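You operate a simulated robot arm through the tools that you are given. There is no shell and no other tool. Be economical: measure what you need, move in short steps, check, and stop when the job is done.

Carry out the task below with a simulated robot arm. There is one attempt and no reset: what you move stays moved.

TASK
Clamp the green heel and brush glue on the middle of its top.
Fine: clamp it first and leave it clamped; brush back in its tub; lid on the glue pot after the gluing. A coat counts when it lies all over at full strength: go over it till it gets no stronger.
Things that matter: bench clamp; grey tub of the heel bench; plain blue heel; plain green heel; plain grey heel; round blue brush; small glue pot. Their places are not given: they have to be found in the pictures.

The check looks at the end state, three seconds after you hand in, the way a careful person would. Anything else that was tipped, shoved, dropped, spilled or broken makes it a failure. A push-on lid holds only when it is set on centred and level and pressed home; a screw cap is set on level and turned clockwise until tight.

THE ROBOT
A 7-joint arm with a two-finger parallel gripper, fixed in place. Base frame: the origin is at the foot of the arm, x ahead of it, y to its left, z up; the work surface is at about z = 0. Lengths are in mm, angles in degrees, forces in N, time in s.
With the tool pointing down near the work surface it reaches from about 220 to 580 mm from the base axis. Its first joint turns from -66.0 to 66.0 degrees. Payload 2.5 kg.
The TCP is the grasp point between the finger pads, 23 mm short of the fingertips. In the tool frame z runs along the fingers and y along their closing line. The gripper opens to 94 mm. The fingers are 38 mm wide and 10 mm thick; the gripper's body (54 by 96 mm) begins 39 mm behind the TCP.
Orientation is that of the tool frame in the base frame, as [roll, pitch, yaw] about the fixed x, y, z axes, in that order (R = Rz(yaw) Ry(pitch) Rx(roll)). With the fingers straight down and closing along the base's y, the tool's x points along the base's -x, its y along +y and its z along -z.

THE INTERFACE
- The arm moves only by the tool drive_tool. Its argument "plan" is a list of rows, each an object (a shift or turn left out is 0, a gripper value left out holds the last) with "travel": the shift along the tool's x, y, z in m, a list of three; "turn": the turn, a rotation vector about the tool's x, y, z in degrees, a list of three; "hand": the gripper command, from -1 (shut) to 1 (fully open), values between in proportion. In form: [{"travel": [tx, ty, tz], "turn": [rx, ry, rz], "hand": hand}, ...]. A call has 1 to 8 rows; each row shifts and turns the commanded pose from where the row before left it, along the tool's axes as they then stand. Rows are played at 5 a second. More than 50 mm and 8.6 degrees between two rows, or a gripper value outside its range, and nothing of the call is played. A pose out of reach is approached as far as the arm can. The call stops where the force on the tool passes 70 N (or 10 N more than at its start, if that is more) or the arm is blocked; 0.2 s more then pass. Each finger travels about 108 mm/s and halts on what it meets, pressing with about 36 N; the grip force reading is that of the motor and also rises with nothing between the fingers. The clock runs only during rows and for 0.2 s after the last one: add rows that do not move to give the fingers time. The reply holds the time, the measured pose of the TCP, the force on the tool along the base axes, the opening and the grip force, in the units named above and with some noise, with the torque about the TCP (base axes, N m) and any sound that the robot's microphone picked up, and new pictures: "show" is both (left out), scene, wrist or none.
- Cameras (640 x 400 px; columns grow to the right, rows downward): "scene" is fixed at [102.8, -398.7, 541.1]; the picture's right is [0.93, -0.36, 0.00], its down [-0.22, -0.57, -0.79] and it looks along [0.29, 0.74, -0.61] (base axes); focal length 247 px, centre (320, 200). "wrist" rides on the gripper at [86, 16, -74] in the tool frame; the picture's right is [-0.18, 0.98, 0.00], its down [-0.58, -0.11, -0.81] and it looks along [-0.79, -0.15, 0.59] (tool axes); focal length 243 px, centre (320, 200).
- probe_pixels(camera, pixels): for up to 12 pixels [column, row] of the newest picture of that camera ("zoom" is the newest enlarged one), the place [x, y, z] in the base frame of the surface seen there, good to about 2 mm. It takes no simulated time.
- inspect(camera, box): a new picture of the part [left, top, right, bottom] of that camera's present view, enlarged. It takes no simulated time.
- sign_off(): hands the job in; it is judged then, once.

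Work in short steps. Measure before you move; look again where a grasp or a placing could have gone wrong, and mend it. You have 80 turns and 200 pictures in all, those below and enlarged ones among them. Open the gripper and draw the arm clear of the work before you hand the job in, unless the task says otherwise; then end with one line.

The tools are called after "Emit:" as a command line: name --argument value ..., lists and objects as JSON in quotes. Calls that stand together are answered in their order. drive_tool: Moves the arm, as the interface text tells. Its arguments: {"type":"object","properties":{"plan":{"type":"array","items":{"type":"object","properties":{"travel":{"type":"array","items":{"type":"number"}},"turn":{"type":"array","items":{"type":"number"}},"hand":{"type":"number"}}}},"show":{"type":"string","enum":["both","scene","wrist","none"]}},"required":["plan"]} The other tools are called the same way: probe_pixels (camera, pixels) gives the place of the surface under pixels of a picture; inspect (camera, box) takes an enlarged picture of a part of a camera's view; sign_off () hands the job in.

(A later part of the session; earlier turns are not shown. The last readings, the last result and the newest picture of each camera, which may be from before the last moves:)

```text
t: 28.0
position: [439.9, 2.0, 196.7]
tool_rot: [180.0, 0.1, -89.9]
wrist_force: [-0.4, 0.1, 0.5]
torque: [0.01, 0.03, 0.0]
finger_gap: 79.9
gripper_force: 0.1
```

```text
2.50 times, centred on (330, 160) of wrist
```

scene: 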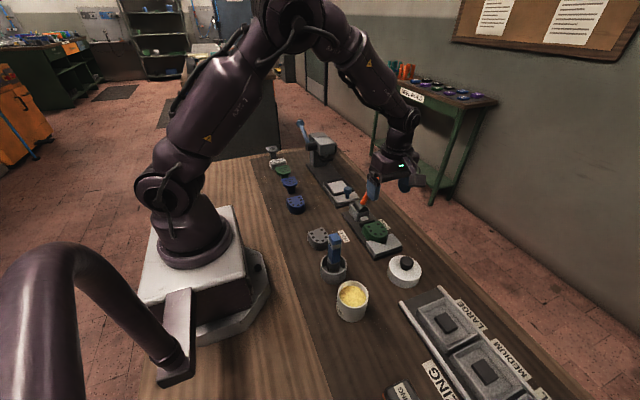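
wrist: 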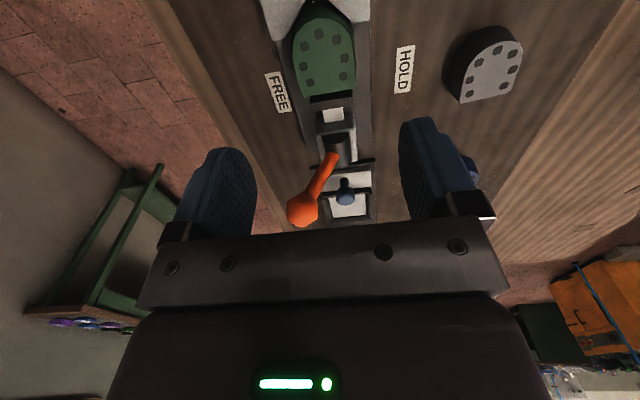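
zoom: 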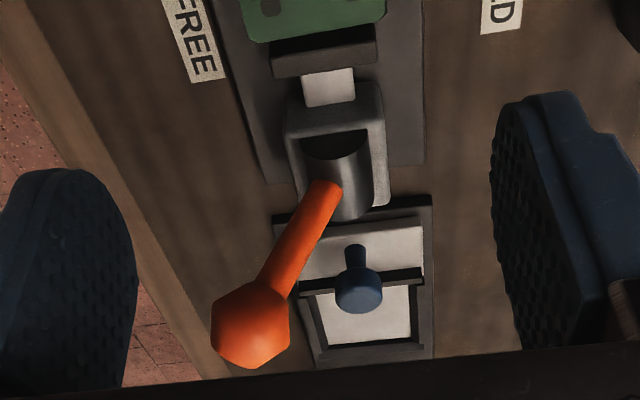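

Knob centre ≈(477,112,140), pivot near (440,108,48). I close the fingers and go to the +x side of the knob, above first.

Emit:
drive_tool --plan '[{"travel": [-0.037, -0.024, -0.005], "hand": -1}, {"travel": [-0.037, -0.024, 0]}, {"travel": [-0.036, -0.022, 0]}, {}, {"travel": [0, 0, 0.035]}, {"travel": [0, 0, 0.03]}, {}]'

```text
t: 29.6
position: [508.3, 108.2, 137.1]
tool_rot: [-179.8, 0.0, -90.0]
wrist_force: [4.8, 0.1, 5.3]
torque: [0.05, 0.06, -0.06]
finger_gap: 0.0
gripper_force: 35.7
```

scene: 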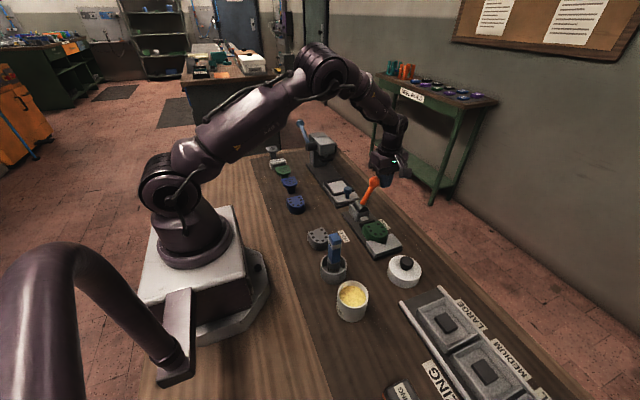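
wrist: 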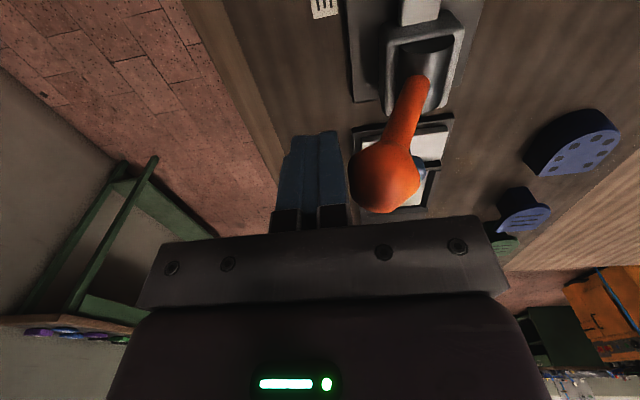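

Fingers touch the knob on its +x side. Push toward -x over the top.

Emit:
drive_tool --plan '[{"travel": [0, 0.012, -0.002]}, {"travel": [0, 0.012, -0.002]}, {"travel": [0, 0.012, -0.001]}, {"travel": [0, 0.012, 0]}, {}]'

```text
t: 30.8
position: [462.0, 111.0, 141.3]
tool_rot: [-180.0, -0.1, -90.0]
wrist_force: [-0.4, -0.2, 0.6]
torque: [-0.04, -0.01, -0.02]
finger_gap: 0.0
gripper_force: 36.2
```

scene: 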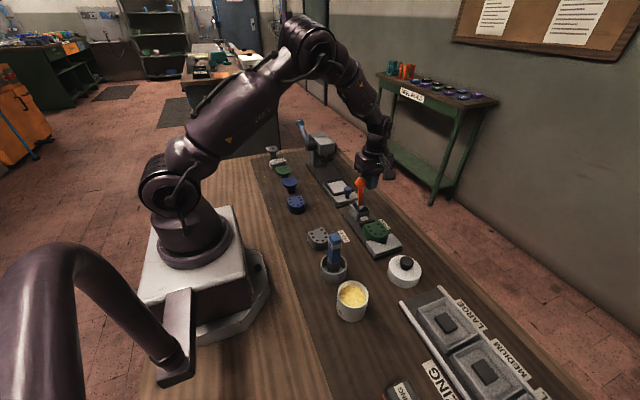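
wrist: 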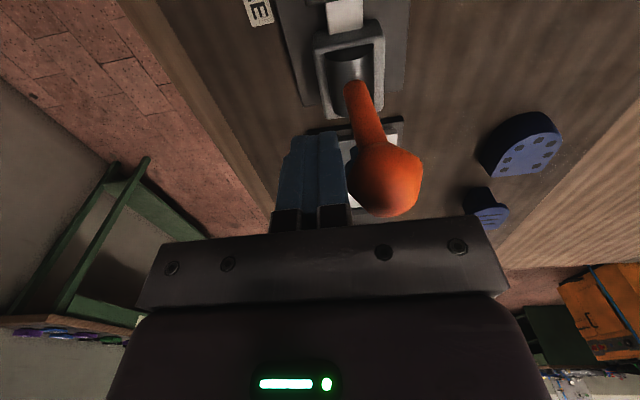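

Lever moves freely, now about upright. Continue along the arc.

Emit:
drive_tool --plan '[{"travel": [0, 0.014, 0.001]}, {"travel": [0, 0.014, 0.003]}, {"travel": [0, 0.014, 0.005]}, {"travel": [0, 0.013, 0.007]}, {}]'

```text
t: 31.8
position: [428.6, 110.7, 136.5]
tool_rot: [-176.8, 0.8, -90.3]
wrist_force: [9.2, 0.7, -1.9]
torque: [-0.01, -0.03, -0.04]
finger_gap: 0.0
gripper_force: 36.0
stopped in row 4: the force on the tool passed its limit at 77 N (the readings are from after the stop); the commanded pose is now the measured one
```

scene: 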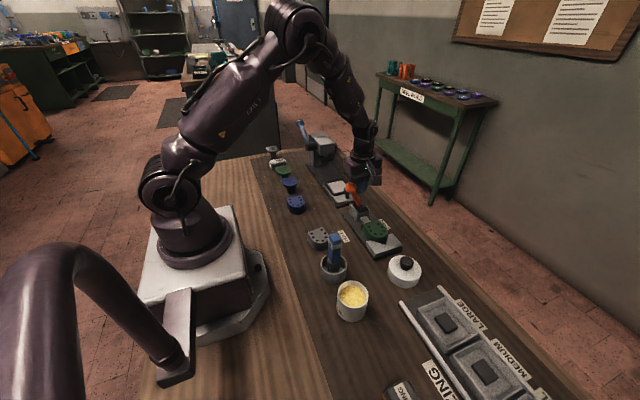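
wrist: 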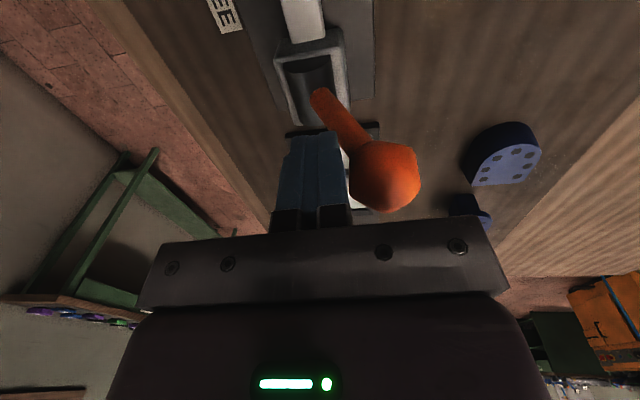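

The push stopped at 77 N with the lever tilted to -x, perhaps the hold stop. Look closely.

Emit:
inspect --camera "scene" --box '[335, 165, 415, 260]'

Emit:
probe_pixels --camera "wrist" --pixels '[[380, 180], [405, 185], [340, 120], [320, 95], [365, 210]]'

```text
4.21 times, centred on (375, 212) of scene
```

zoom: 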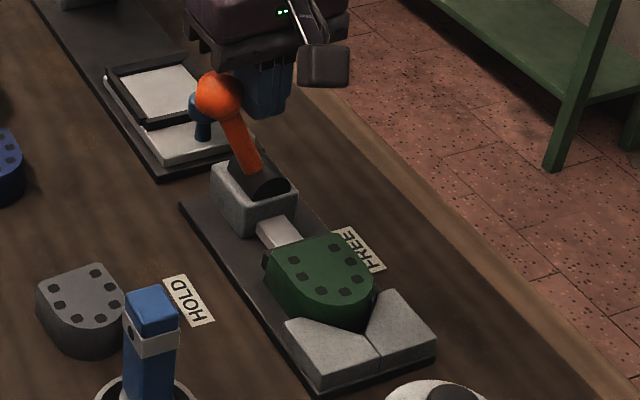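

```text
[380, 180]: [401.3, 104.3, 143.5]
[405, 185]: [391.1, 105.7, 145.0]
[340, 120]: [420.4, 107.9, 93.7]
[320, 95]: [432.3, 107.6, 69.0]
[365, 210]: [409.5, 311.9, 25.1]
```

The pusher bears on the heel and the lever mirrors its start angle. Back off and check that it stays.

Emit:
drive_tool --plan '[{"travel": [0, -0.02, 0]}, {"travel": [0, -0.01, -0.03]}, {"travel": [0, 0, -0.04]}, {"travel": [0.04, 0, -0.02]}, {}]'

Emit:
inspect --camera "scene" --box '[335, 165, 415, 260]'

```text
t: 33.0
position: [453.8, 69.4, 229.7]
tool_rot: [-177.0, 0.8, -90.4]
wrist_force: [-0.4, 0.6, -1.3]
torque: [0.01, 0.03, 0.0]
finger_gap: 0.1
gripper_force: 36.1
```

scene: 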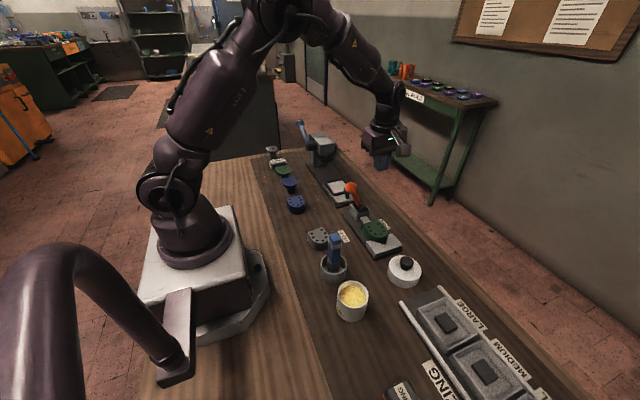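
wrist: 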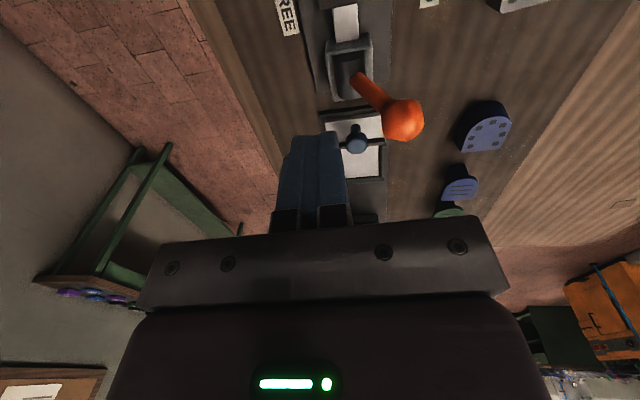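

```text
4.21 times, centred on (375, 212) of scene
```

zoom: 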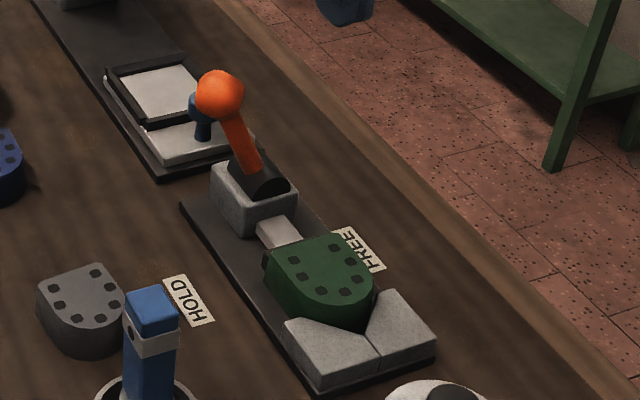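

The clamp holds. Now measure the brush and tub.

Emit:
inspect --camera "scene" --box '[310, 225, 360, 290]'

```text
6.15 times, centred on (335, 258) of scene
```

zoom: 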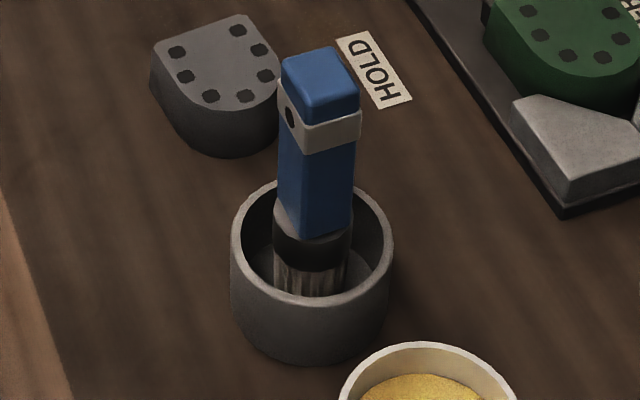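

Emit:
probe_pixels --camera "zoom" --pixels '[[320, 70], [285, 62], [325, 50], [355, 85], [302, 92], [328, 180], [320, 225], [312, 250], [312, 280], [238, 250], [312, 303], [390, 240]]'

```text
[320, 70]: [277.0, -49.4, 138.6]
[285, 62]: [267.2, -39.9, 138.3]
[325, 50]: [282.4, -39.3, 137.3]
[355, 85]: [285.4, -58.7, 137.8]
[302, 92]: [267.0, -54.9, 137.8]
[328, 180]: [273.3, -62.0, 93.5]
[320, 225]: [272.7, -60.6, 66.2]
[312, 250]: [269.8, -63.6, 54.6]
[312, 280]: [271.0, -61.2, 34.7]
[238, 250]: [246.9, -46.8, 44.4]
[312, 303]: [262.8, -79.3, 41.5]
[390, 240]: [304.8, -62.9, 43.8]
```

The brush stands upright at about (275,-50), square handle ~18 mm, top z 138. Correct the small tool tilt and move above it with the hand opened.

Emit:
drive_tool --plan '[{"turn": [-3, 0.8, 0.4], "hand": 0}, {"travel": [0.0236, 0.0358, 0]}, {"travel": [0.0236, 0.0358, 0]}, {"travel": [0.0236, 0.0358, 0]}, {"travel": [0.0236, 0.0358, 0]}, {"travel": [0.0236, 0.0358, 0]}, {}]'

```text
t: 34.5
position: [270.7, -46.2, 227.7]
tool_rot: [-179.9, -0.1, -90.8]
wrist_force: [0.5, -0.4, -0.6]
torque: [0.01, 0.0, -0.01]
finger_gap: 47.0
gripper_force: 0.0
```

scene: 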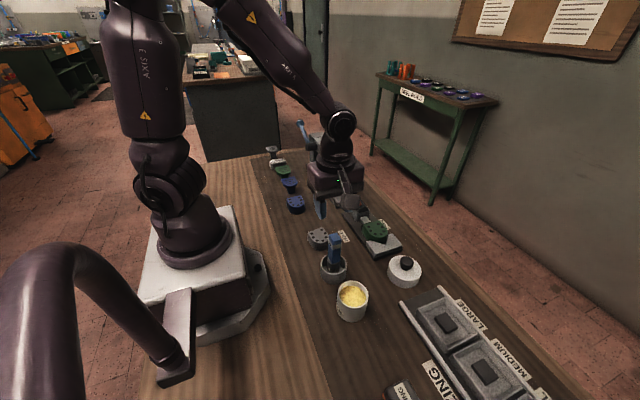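
wrist: 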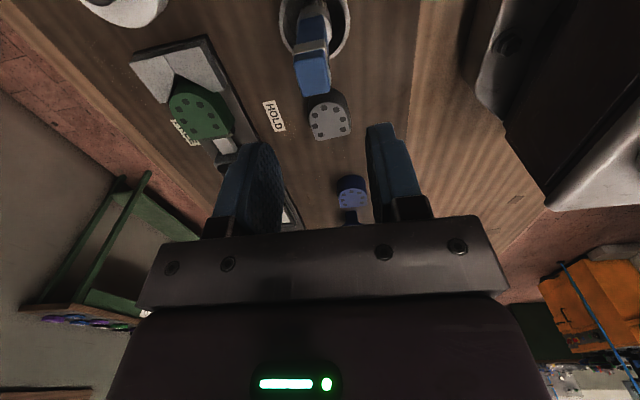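

Emit:
inspect --camera "wrist" --box '[270, 0, 370, 110]'

Emit:
probe_pixels --camera "wrist" --pixels '[[298, 60], [327, 55], [301, 96], [329, 93], [315, 75], [311, 45], [309, 22], [282, 20], [348, 15]]'

```text
3.64 times, centred on (320, 55) of wrist
```

zoom: 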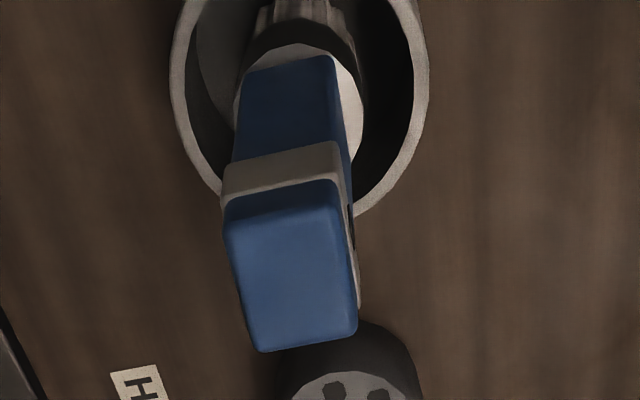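

```text
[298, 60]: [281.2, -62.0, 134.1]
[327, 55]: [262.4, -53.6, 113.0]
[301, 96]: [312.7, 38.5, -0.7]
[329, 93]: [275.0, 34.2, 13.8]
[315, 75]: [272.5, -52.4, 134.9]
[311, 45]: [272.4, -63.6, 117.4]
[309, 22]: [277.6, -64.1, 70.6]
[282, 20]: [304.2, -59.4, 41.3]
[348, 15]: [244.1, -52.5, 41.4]
```

Emit:
probe_pixels --camera "zoom" --pixels '[[235, 228], [330, 198], [348, 325], [268, 343], [290, 270], [255, 172], [325, 155], [172, 100], [422, 80]]'

```text
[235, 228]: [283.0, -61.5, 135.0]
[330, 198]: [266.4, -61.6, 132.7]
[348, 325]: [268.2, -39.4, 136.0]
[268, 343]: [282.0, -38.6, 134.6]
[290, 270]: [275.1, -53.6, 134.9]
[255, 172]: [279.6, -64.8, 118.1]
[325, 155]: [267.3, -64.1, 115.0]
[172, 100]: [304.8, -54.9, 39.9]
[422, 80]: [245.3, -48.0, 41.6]
```

Handle spans x 266–283, y -63…-39, axis-aligned. Descend over it to z≈112 and close.

Emit:
drive_tool --plan '[{"travel": [0.005, -0.0043, 0], "turn": [0, 0, -0.8]}, {}, {"travel": [0, 0, 0.045]}, {"travel": [0, 0, 0.045]}, {"travel": [0, 0, 0.025]}, {}]'

```text
t: 36.0
position: [275.7, -49.3, 113.5]
tool_rot: [180.0, -0.1, -89.9]
wrist_force: [-0.1, 0.2, 0.8]
torque: [0.0, -0.02, -0.01]
finger_gap: 47.3
gripper_force: 0.1
```

scene: 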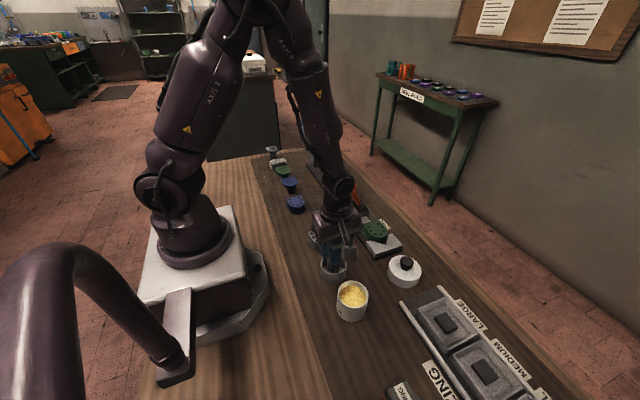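
wrist: 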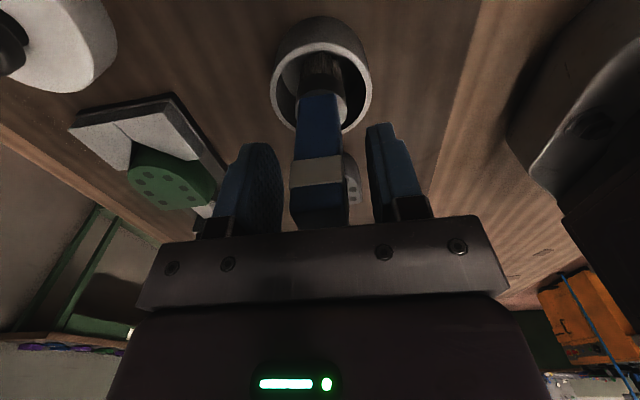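

Centered around the handle; close and lift 80 mm.

Emit:
drive_tool --plan '[{"hand": -0.5}, {"hand": -1}, {}, {"travel": [0, 0, -0.03]}, {"travel": [0, 0, -0.04]}, {"travel": [0, 0, -0.03]}, {}]'

Emit:
inspect --camera "scene" --box '[300, 170, 380, 290]'

```text
t: 37.5
position: [277.9, -50.9, 212.3]
tool_rot: [-180.0, 0.0, -90.1]
wrist_force: [0.2, -0.3, -1.2]
torque: [-0.01, -0.01, -0.03]
finger_gap: 27.6
gripper_force: 36.0
```

scene: 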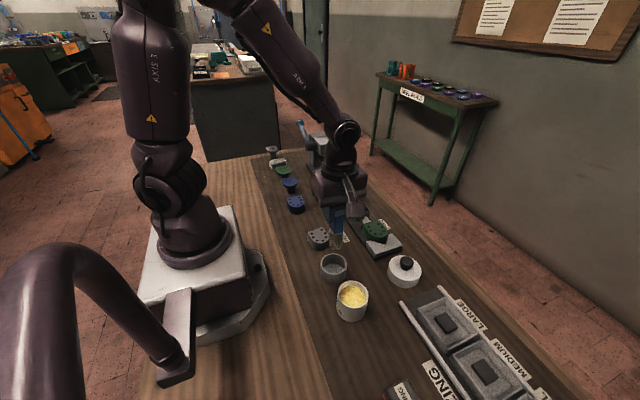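
wrist: 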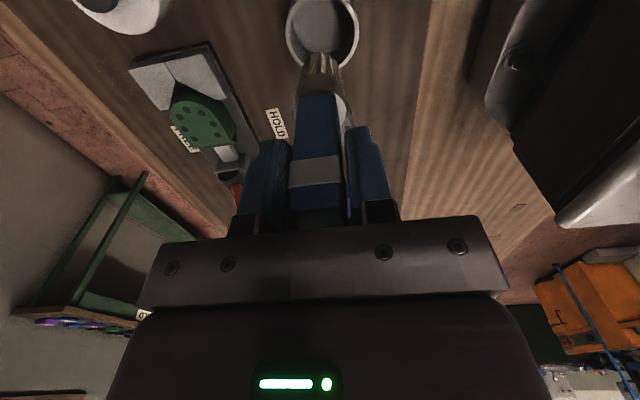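

```text
3.33 times, centred on (340, 230) of scene
```

zoom: 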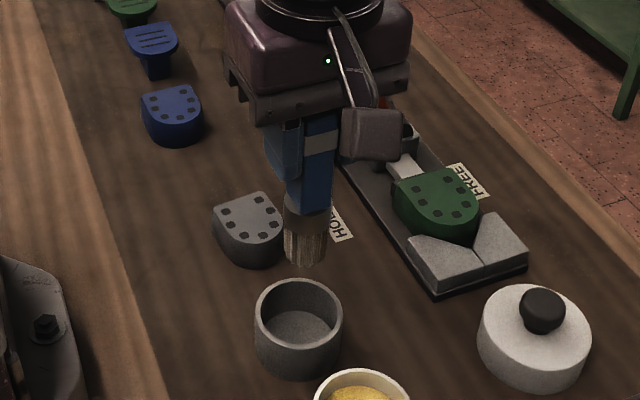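

The brush is held (gap 27.6). Measure the bristle tip relative to the TCP and the tub interior.

Emit:
probe_pixels --camera "zoom" --pixels '[[290, 258], [305, 264], [320, 262], [303, 240], [305, 215], [312, 180], [290, 180], [330, 175], [300, 325], [260, 320], [300, 350], [338, 310]]'

Emit:
inspect --camera "wrist" --box '[230, 20, 410, 240]'

```text
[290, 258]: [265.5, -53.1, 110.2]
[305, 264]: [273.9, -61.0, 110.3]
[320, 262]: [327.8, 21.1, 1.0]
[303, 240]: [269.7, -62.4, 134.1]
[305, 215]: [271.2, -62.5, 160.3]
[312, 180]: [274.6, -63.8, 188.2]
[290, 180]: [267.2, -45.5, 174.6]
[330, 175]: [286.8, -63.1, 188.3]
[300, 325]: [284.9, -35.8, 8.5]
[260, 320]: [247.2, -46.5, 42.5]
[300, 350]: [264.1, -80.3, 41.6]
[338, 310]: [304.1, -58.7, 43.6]
```

```text
1.82 times, centred on (320, 130) of wrist
```

zoom: 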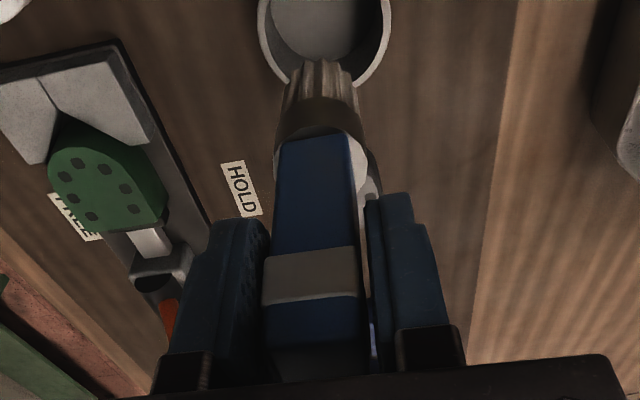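

Tip is ~103 mm below the TCP. Now measure the glue pot rim.

Emit:
inspect --camera "scene" --box '[325, 270, 385, 330]'

Emit:
inspect --camera "scene" --box '[380, 245, 430, 295]'

```text
6.67 times, centred on (355, 300) of scene
```

zoom: 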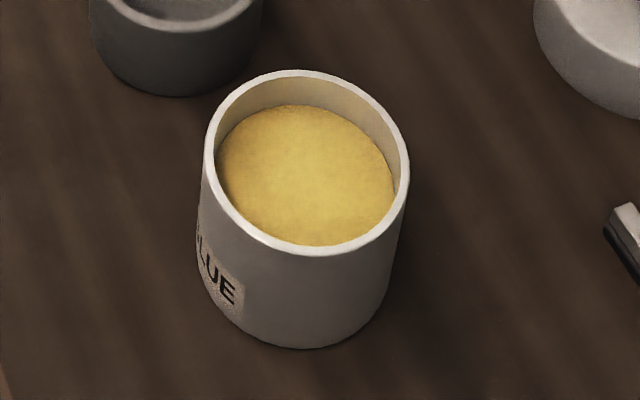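

```text
8.00 times, centred on (405, 270) of scene
```

zoom: 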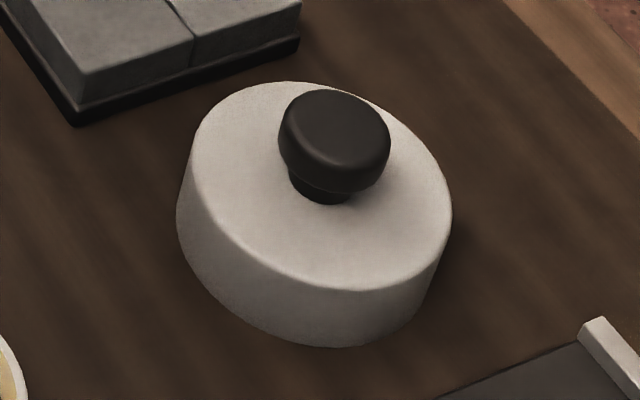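

Emit:
probe_pixels --camera "zoom" --pixels '[[335, 135], [335, 100], [283, 140], [388, 140], [195, 165], [250, 90], [447, 225], [370, 285], [280, 270], [330, 340], [300, 220], [180, 240]]'

Emit:
probe_pixels --camera "scene" --pixels '[[338, 295], [368, 295], [352, 281], [355, 307.5], [352, 296], [341, 285], [365, 303], [343, 304], [364, 286]]'

```text
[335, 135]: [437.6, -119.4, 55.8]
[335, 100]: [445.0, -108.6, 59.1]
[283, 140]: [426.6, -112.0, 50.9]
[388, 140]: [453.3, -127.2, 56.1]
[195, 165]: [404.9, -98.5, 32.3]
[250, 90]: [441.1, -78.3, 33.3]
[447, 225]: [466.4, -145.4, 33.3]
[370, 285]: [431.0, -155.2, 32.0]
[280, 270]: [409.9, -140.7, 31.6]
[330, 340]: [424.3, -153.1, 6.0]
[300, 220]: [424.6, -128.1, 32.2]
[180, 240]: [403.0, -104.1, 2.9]
```

```text
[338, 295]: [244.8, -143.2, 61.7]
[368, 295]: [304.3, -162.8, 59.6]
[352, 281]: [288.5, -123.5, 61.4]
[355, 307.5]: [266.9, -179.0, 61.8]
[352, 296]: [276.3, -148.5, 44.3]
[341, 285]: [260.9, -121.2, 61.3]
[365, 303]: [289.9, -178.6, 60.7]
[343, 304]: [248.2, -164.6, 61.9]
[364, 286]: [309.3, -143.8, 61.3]
```

Pot centre ≈(277,-150), glue at z≈44, rim 61. Move over and dip the bristles ~8 mm into the glue.

Emit:
drive_tool --plan '[{"travel": [0.0495, 0, 0]}, {"travel": [0.049, -0.001, 0]}, {}, {"travel": [0, 0, 0.03]}, {"travel": [0, 0, 0.03]}, {"travel": [0, 0, 0.012]}, {}, {}]'

Emit:
inspect --camera "scene" --box '[310, 220, 390, 330]'

```text
t: 39.4
position: [277.1, -150.8, 140.1]
tool_rot: [-179.8, -0.3, -90.0]
wrist_force: [-2.3, -3.6, 31.7]
torque: [-0.36, 0.18, -0.02]
finger_gap: 27.5
gripper_force: 36.3
```

scene: 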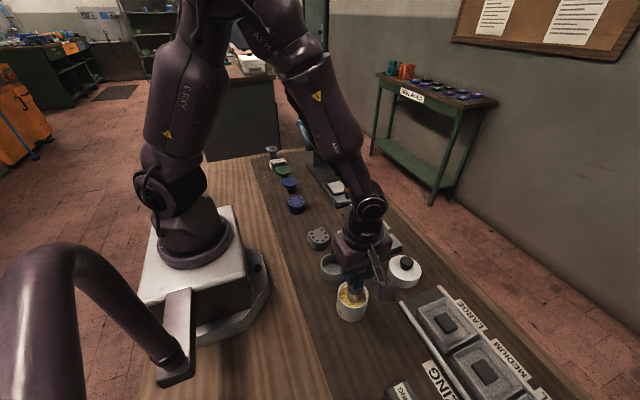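
wrist: 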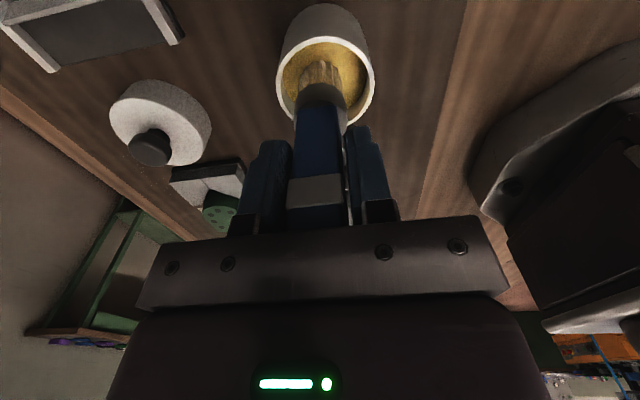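

```text
3.64 times, centred on (350, 275) of scene
```

zoom: 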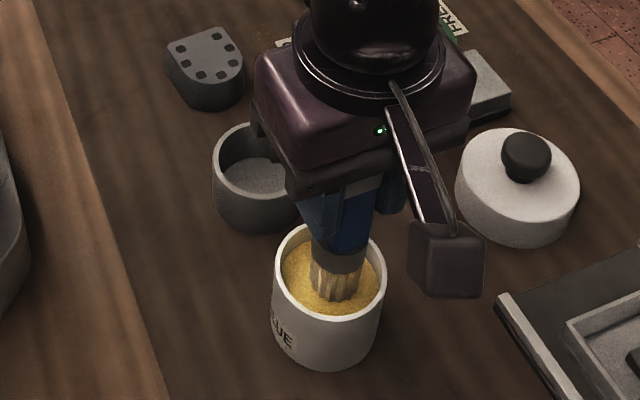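

31 N: the glue surface resists, so the dip is deep enough. Raise to clear and look at the bristles.

Emit:
drive_tool --plan '[{"travel": [0, 0, -0.006]}, {}, {"travel": [0, 0, -0.04]}, {"travel": [0, 0, -0.034]}, {}]'

Emit:
inspect --camera "scene" --box '[310, 190, 390, 310]'

Emit:
inspect --camera "wrist" --box '[230, 20, 410, 240]'

```text
t: 40.5
position: [276.7, -150.3, 223.3]
tool_rot: [179.9, -0.1, -90.1]
wrist_force: [0.0, 0.1, -0.3]
torque: [-0.01, -0.03, -0.05]
finger_gap: 27.2
gripper_force: 36.1
```

scene: 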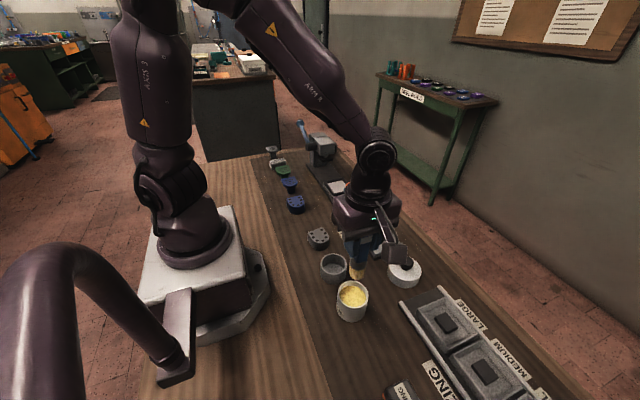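
wrist: 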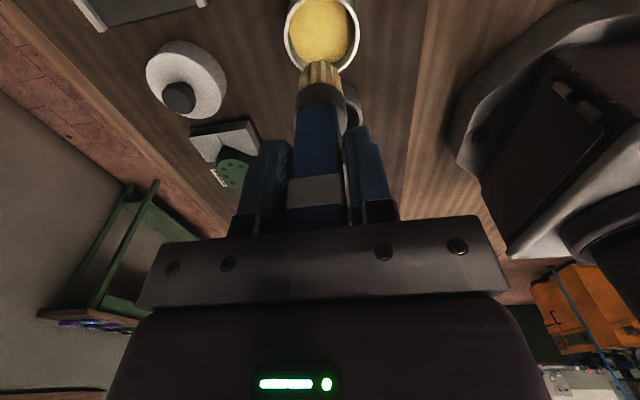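

```text
3.33 times, centred on (350, 250) of scene
```

zoom: 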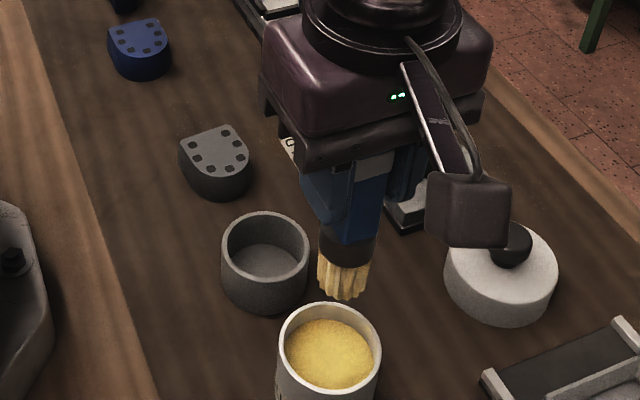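

```text
1.82 times, centred on (320, 130) of wrist
```

zoom: 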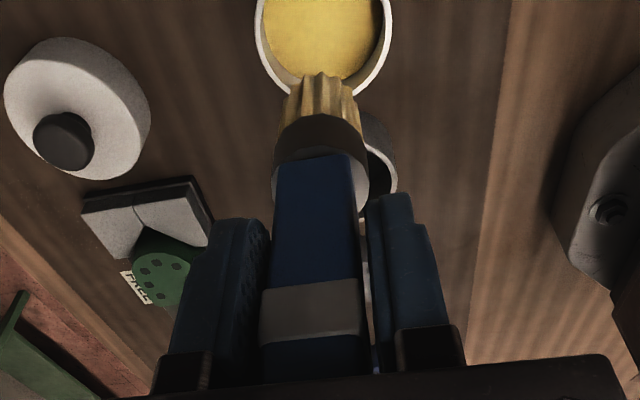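

Bristles are yellow: loaded. Re-measure the tip relative to the TCP.

Emit:
inspect --camera "scene" --box '[335, 240, 375, 290]'

```text
8.00 times, centred on (355, 265) of scene
```

zoom: 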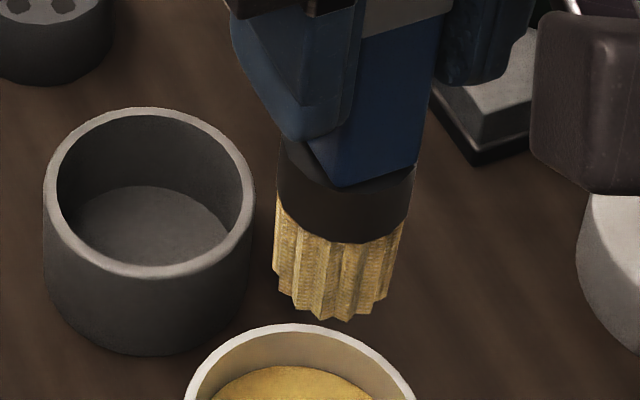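

Emit:
probe_pixels --camera "zoom" --pixels '[[345, 312], [278, 270], [380, 285], [345, 230], [283, 195], [408, 195], [370, 310], [300, 300]]'

Emit:
inspect --camera "scene" --box '[355, 205, 405, 260]'

```text
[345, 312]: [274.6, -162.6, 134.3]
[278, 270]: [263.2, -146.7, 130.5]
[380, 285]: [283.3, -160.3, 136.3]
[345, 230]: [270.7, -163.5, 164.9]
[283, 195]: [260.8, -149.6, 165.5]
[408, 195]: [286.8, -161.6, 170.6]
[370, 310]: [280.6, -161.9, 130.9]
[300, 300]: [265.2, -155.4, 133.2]
```

```text
7.27 times, centred on (380, 232) of scene
```

zoom: 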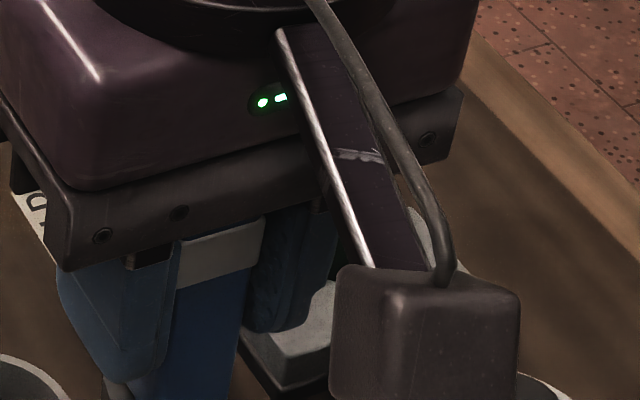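

The brush slid ~10 mm up in the grip: tip is now ~92 mm below TCP, offset ≈(-2,-1). Carry it above the heel at the same height.

Emit:
drive_tool --plan '[{"travel": [-0.028, -0.0277, 0]}, {"travel": [-0.028, -0.0277, 0]}, {"travel": [-0.028, -0.0277, 0]}, {"travel": [-0.028, -0.0277, 0]}, {"travel": [-0.028, -0.0277, 0]}, {"travel": [-0.028, -0.0277, 0]}, {}]'

Emit:
inspect --camera "scene" --box '[340, 180, 420, 260]'

```text
t: 42.1
position: [443.6, 19.0, 221.0]
tool_rot: [180.0, -0.1, -90.0]
wrist_force: [0.1, -0.4, -0.6]
torque: [-0.01, 0.01, 0.01]
finger_gap: 27.4
gripper_force: 36.3
```

scene: 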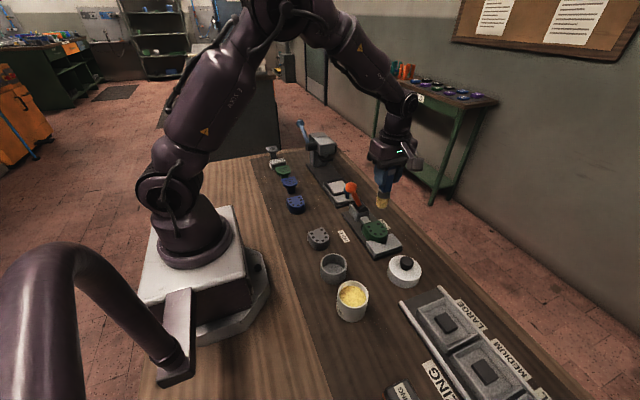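
wrist: 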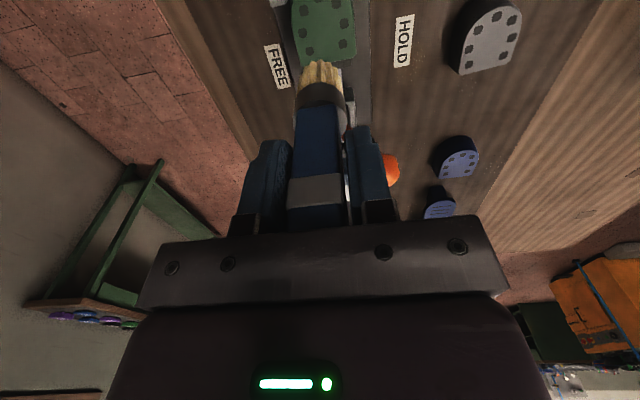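

```text
5.00 times, centred on (380, 220) of scene
```

zoom: 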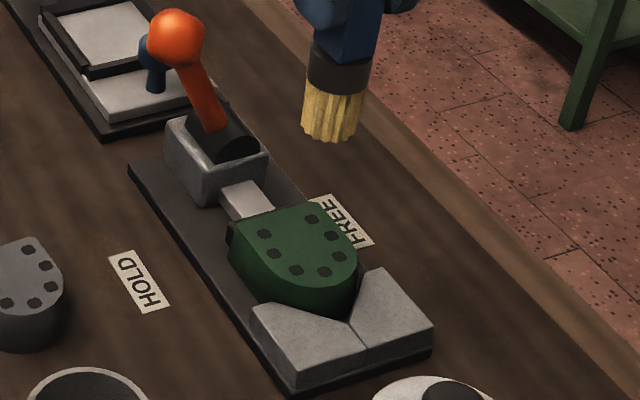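

Emit:
probe_pixels --camera "zoom" --pixels '[[265, 234], [310, 219], [274, 254], [296, 270], [325, 271], [340, 256], [331, 236], [298, 243], [333, 137], [240, 225], [305, 288], [357, 255]]'

```text
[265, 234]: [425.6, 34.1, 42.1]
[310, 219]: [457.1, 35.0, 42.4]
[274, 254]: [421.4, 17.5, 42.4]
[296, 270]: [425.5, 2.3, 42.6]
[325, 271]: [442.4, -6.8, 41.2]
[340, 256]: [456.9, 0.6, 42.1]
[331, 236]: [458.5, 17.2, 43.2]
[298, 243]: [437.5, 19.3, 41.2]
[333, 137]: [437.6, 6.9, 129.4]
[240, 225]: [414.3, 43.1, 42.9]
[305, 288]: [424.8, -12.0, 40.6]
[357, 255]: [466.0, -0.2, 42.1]
```

Heel top z≈42, middle ≈(441,17). Descend to just above contact, then feel down.

Emit:
drive_tool --plan '[{"travel": [0, 0, 0.04]}, {"travel": [0, 0, 0.04]}, {}, {"travel": [0, 0, 0.005]}, {}, {"travel": [0, 0, 0.003]}, {}]' --show "scene"

Emit:
inspect --camera "scene" --box '[350, 200, 400, 250]'

```text
t: 43.8
position: [443.3, 19.2, 135.1]
tool_rot: [-179.7, 0.0, -89.9]
wrist_force: [-3.7, 0.8, 33.0]
torque: [0.06, 0.32, 0.0]
finger_gap: 27.7
gripper_force: 36.1
```

scene: 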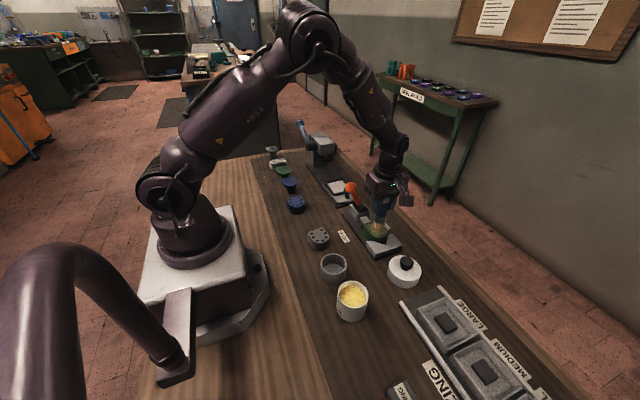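

```text
8.00 times, centred on (375, 225) of scene
```

zoom: 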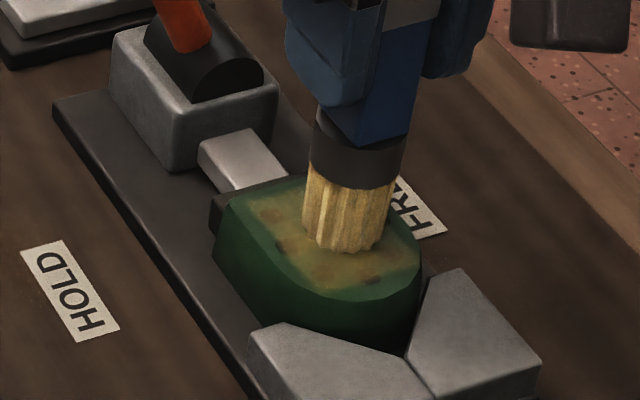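

Contact at 33 N and a faint coat is appearing. Ease up 2 mm and stroke across the middle.

Emit:
drive_tool --plan '[{"travel": [0, 0, -0.002]}, {"travel": [0, 0.007, 0]}, {"travel": [0, -0.007, 0]}, {"travel": [0, -0.007, 0]}, {"travel": [0, 0.007, 0]}, {"travel": [0.008, 0, 0]}, {"travel": [-0.008, 0, 0]}, {"travel": [-0.008, 0, 0]}]' --show "scene"

Emit:
inspect --camera "scene" --box '[350, 200, 400, 250]'

```text
t: 45.5
position: [444.3, 25.5, 134.4]
tool_rot: [179.9, 0.0, -90.0]
wrist_force: [0.3, -0.8, 1.8]
torque: [-0.13, -0.03, -0.02]
finger_gap: 27.4
gripper_force: 36.4
```

scene: 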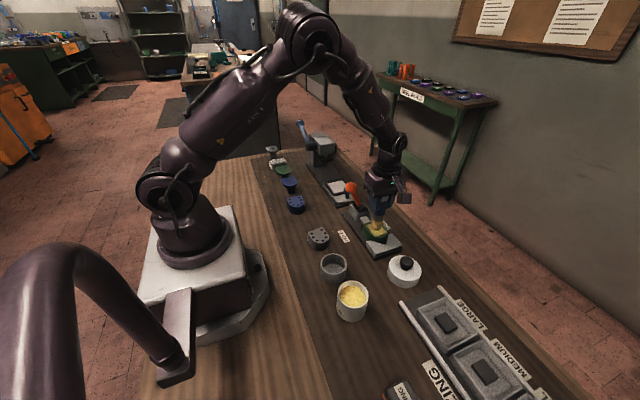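

```text
8.00 times, centred on (375, 225) of scene
```

zoom: 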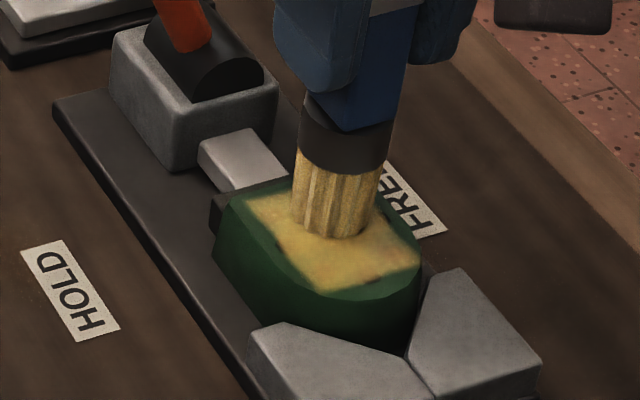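

The coat is strengthening over a rectangular patch. More strokes, reaching its corners.

Emit:
drive_tool --plan '[{"travel": [0, 0.01, 0]}, {"travel": [0.01, 0, 0]}, {"travel": [0.01, 0, 0]}, {"travel": [0, -0.01, 0]}, {"travel": [0, -0.01, 0]}, {"travel": [-0.01, 0, 0]}, {"travel": [-0.01, 0, 0]}, {"travel": [0.0, 0.01, 0]}]' --show "none"

Emit:
inspect --camera "scene" --box '[350, 200, 400, 250]'

Emit:
drive_tool --plan '[{"travel": [0, 0.01, 0]}, {"travel": [0.01, 0, 0]}, {"travel": [0.01, 0, 0]}, {"travel": [0, -0.01, 0]}, {"travel": [0, -0.01, 0]}, {"travel": [-0.01, 0, 0]}, {"travel": [-0.01, 0, 0]}, {"travel": [0.0, 0.01, 0]}]' --show "none"

Emit:
inspect --camera "scene" --box '[350, 200, 400, 250]'

```text
t: 47.4
position: [443.0, 27.7, 134.0]
tool_rot: [-179.9, 0.1, -89.9]
wrist_force: [1.7, 0.3, 4.6]
torque: [0.0, -0.13, 0.02]
finger_gap: 27.5
gripper_force: 35.6
```

```text
8.00 times, centred on (375, 225) of scene
```

zoom: 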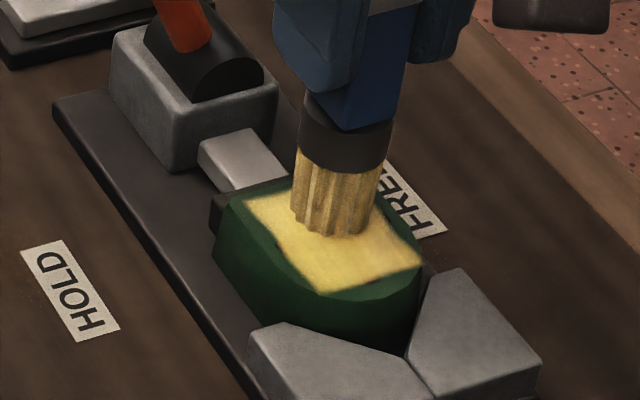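

```text
t: 49.1
position: [444.3, 25.2, 135.5]
tool_rot: [-179.9, 0.1, -89.9]
wrist_force: [1.4, 0.6, 5.5]
torque: [0.01, -0.16, -0.01]
finger_gap: 27.4
gripper_force: 36.5
```

```text
8.00 times, centred on (375, 225) of scene
```

zoom: 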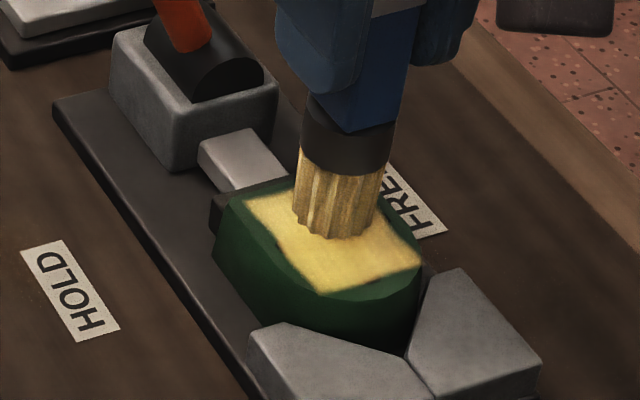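

It is nearly saturated. One more round, then rise 40 mm to see all of it.

Emit:
drive_tool --plan '[{"travel": [0.0, 0.01, 0]}, {"travel": [0.01, 0, 0]}, {"travel": [0.01, -0.005, 0]}, {"travel": [0, -0.015, 0]}, {"travel": [-0.01, 0, 0]}, {"travel": [-0.014, 0, 0]}, {"travel": [0, 0.018, 0]}, {"travel": [0.012, -0.008, 0]}]' --show "none"

Emit:
drive_tool --plan '[{"travel": [0, 0, -0.04]}, {"travel": [0, 0, -0.045]}, {}]' --show "both"

Emit:
inspect --camera "scene" --box '[355, 205, 395, 245]'

Emit:
inspect --camera "scene" --box '[360, 170, 420, 230]'

```text
t: 51.0
position: [442.9, 20.3, 134.1]
tool_rot: [-180.0, 0.0, -89.8]
wrist_force: [-1.3, 2.0, 6.8]
torque: [0.11, 0.1, -0.02]
finger_gap: 27.6
gripper_force: 35.7
```

```text
t: 51.8
position: [443.1, 18.2, 219.7]
tool_rot: [179.9, -0.1, -90.0]
wrist_force: [-0.5, -0.2, -1.8]
torque: [0.01, 0.0, 0.0]
finger_gap: 27.6
gripper_force: 36.5
```

scene: 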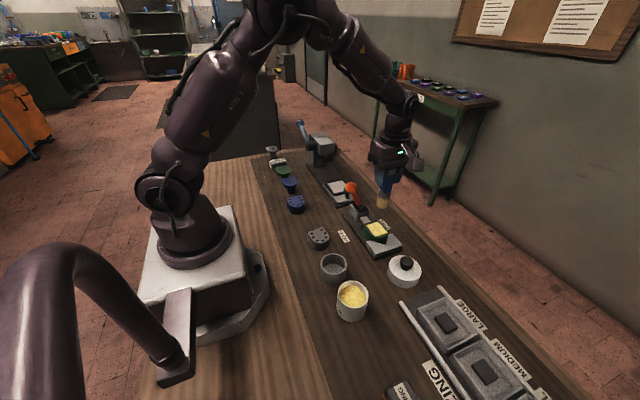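
wrist: 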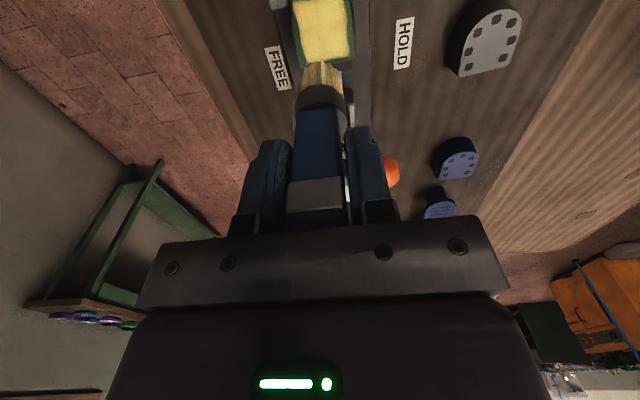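

```text
10.00 times, centred on (375, 225) of scene
```

zoom: 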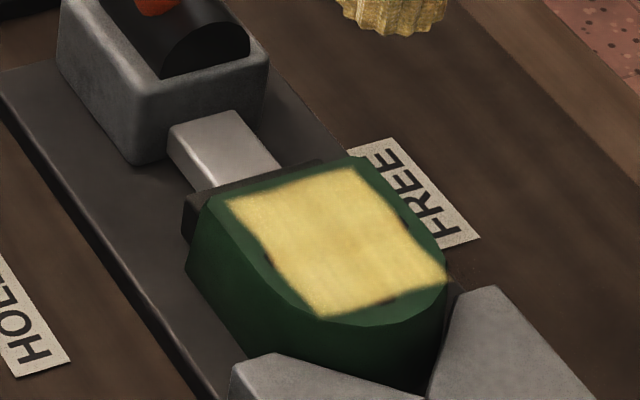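

```text
6.67 times, centred on (390, 200) of scene
```

zoom: 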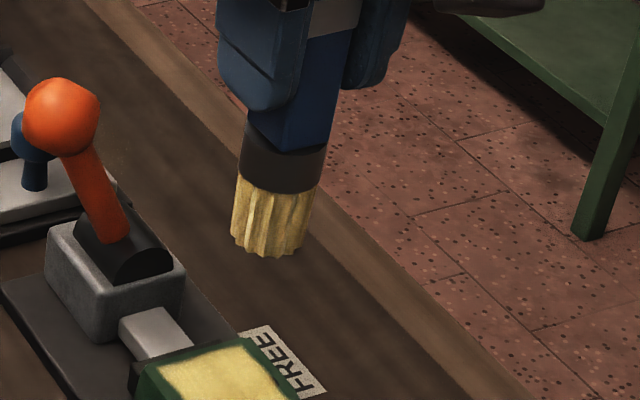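

The coat looks even; to be sure it gets no stronger, one more pass and compare.

Emit:
drive_tool --plan '[{"travel": [0, 0, 0.045]}, {"travel": [0, 0.009, 0.037]}, {"travel": [0.012, 0, 0.003]}, {"travel": [-0.014, 0, 0]}, {"travel": [-0.012, 0, 0]}, {"travel": [0, -0.009, 0]}, {"travel": [0.014, 0, 0]}, {"travel": [0.012, 0, 0]}]' --show "none"

Emit:
drive_tool --plan '[{"travel": [0, -0.01, 0]}, {"travel": [-0.014, 0, 0]}, {"travel": [-0.012, 0, 0]}, {"travel": [0.013, 0.01, 0]}, {}, {"travel": [0, 0, -0.04]}, {"travel": [0, 0, -0.045]}, {}]' --show "scene"

Emit:
inspect --camera "scene" --box '[355, 205, 395, 245]'

Emit:
inspect --camera "scene" --box '[360, 170, 420, 230]'

```text
t: 53.5
position: [443.3, 5.9, 136.1]
tool_rot: [179.9, -0.1, -90.0]
wrist_force: [-0.3, -0.1, -2.3]
torque: [0.03, 0.01, 0.04]
finger_gap: 27.2
gripper_force: 36.2
```

```text
t: 55.4
position: [444.7, 16.0, 218.8]
tool_rot: [179.9, -0.1, -90.0]
wrist_force: [-0.2, 0.3, -0.9]
torque: [-0.01, -0.01, 0.03]
finger_gap: 27.5
gripper_force: 35.5
```

scene: 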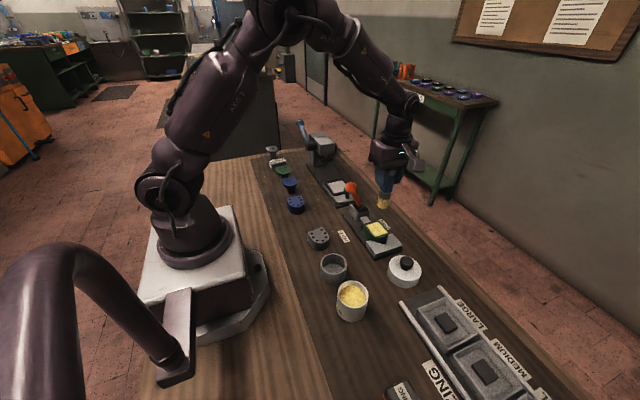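

```text
10.00 times, centred on (375, 225) of scene
```

zoom: 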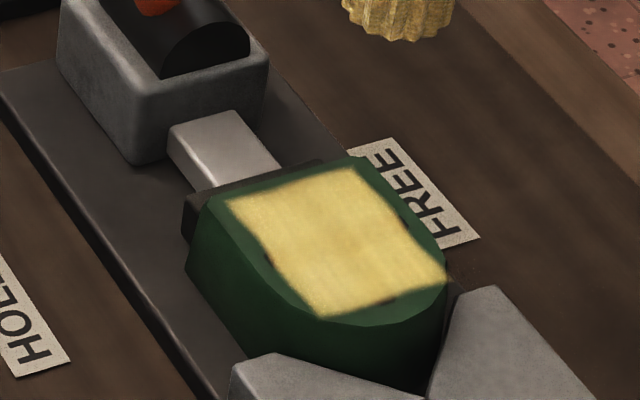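

```text
6.67 times, centred on (390, 200) of scene
```

zoom: 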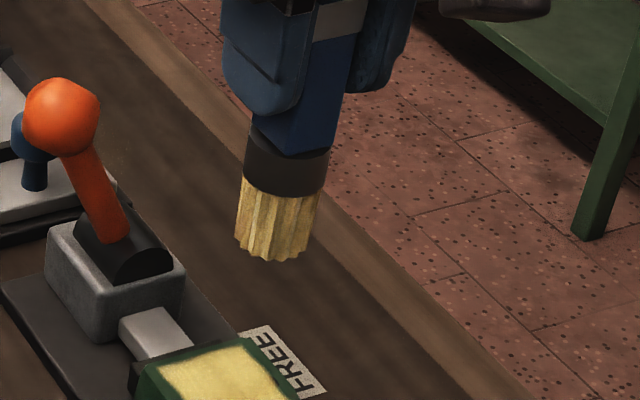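

No stronger than before: coat done. Carry the brush back over its tub.

Emit:
drive_tool --plan '[{"travel": [0.0165, 0.042, 0]}, {"travel": [0.0165, 0.042, 0]}, {"travel": [0.0165, 0.042, 0]}, {"travel": [0.0165, 0.042, 0]}, {}, {}]'

Emit:
inspect --camera "scene" --box '[310, 215, 370, 290]'

```text
t: 56.8
position: [274.6, -47.0, 218.8]
tool_rot: [-180.0, -0.1, -90.0]
wrist_force: [-0.1, 0.6, -0.5]
torque: [0.01, -0.01, -0.04]
finger_gap: 27.5
gripper_force: 35.7
```

scene: 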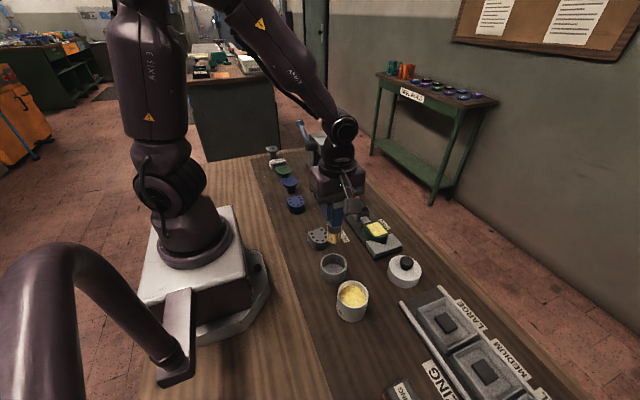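
wrist: 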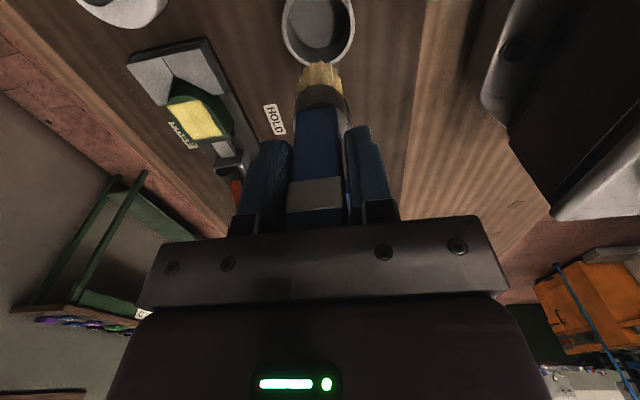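

```text
5.33 times, centred on (340, 252) of scene
```

zoom: 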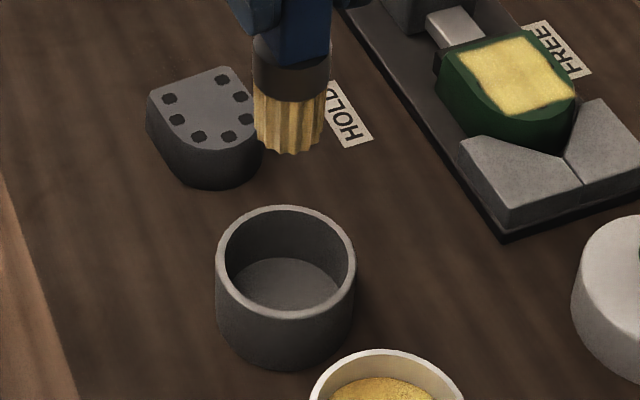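

Emit:
probe_pixels --camera "zoom" --pixels '[[292, 147], [260, 135], [322, 138], [285, 209], [220, 265], [352, 260], [290, 315], [240, 235], [335, 225], [285, 285]]'

```text
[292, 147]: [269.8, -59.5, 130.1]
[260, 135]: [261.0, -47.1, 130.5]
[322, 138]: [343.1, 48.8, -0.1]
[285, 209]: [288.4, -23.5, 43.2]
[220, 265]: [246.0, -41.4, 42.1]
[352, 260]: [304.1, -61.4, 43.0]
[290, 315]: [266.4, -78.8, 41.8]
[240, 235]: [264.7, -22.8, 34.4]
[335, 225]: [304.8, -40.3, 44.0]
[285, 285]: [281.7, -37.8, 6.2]
```

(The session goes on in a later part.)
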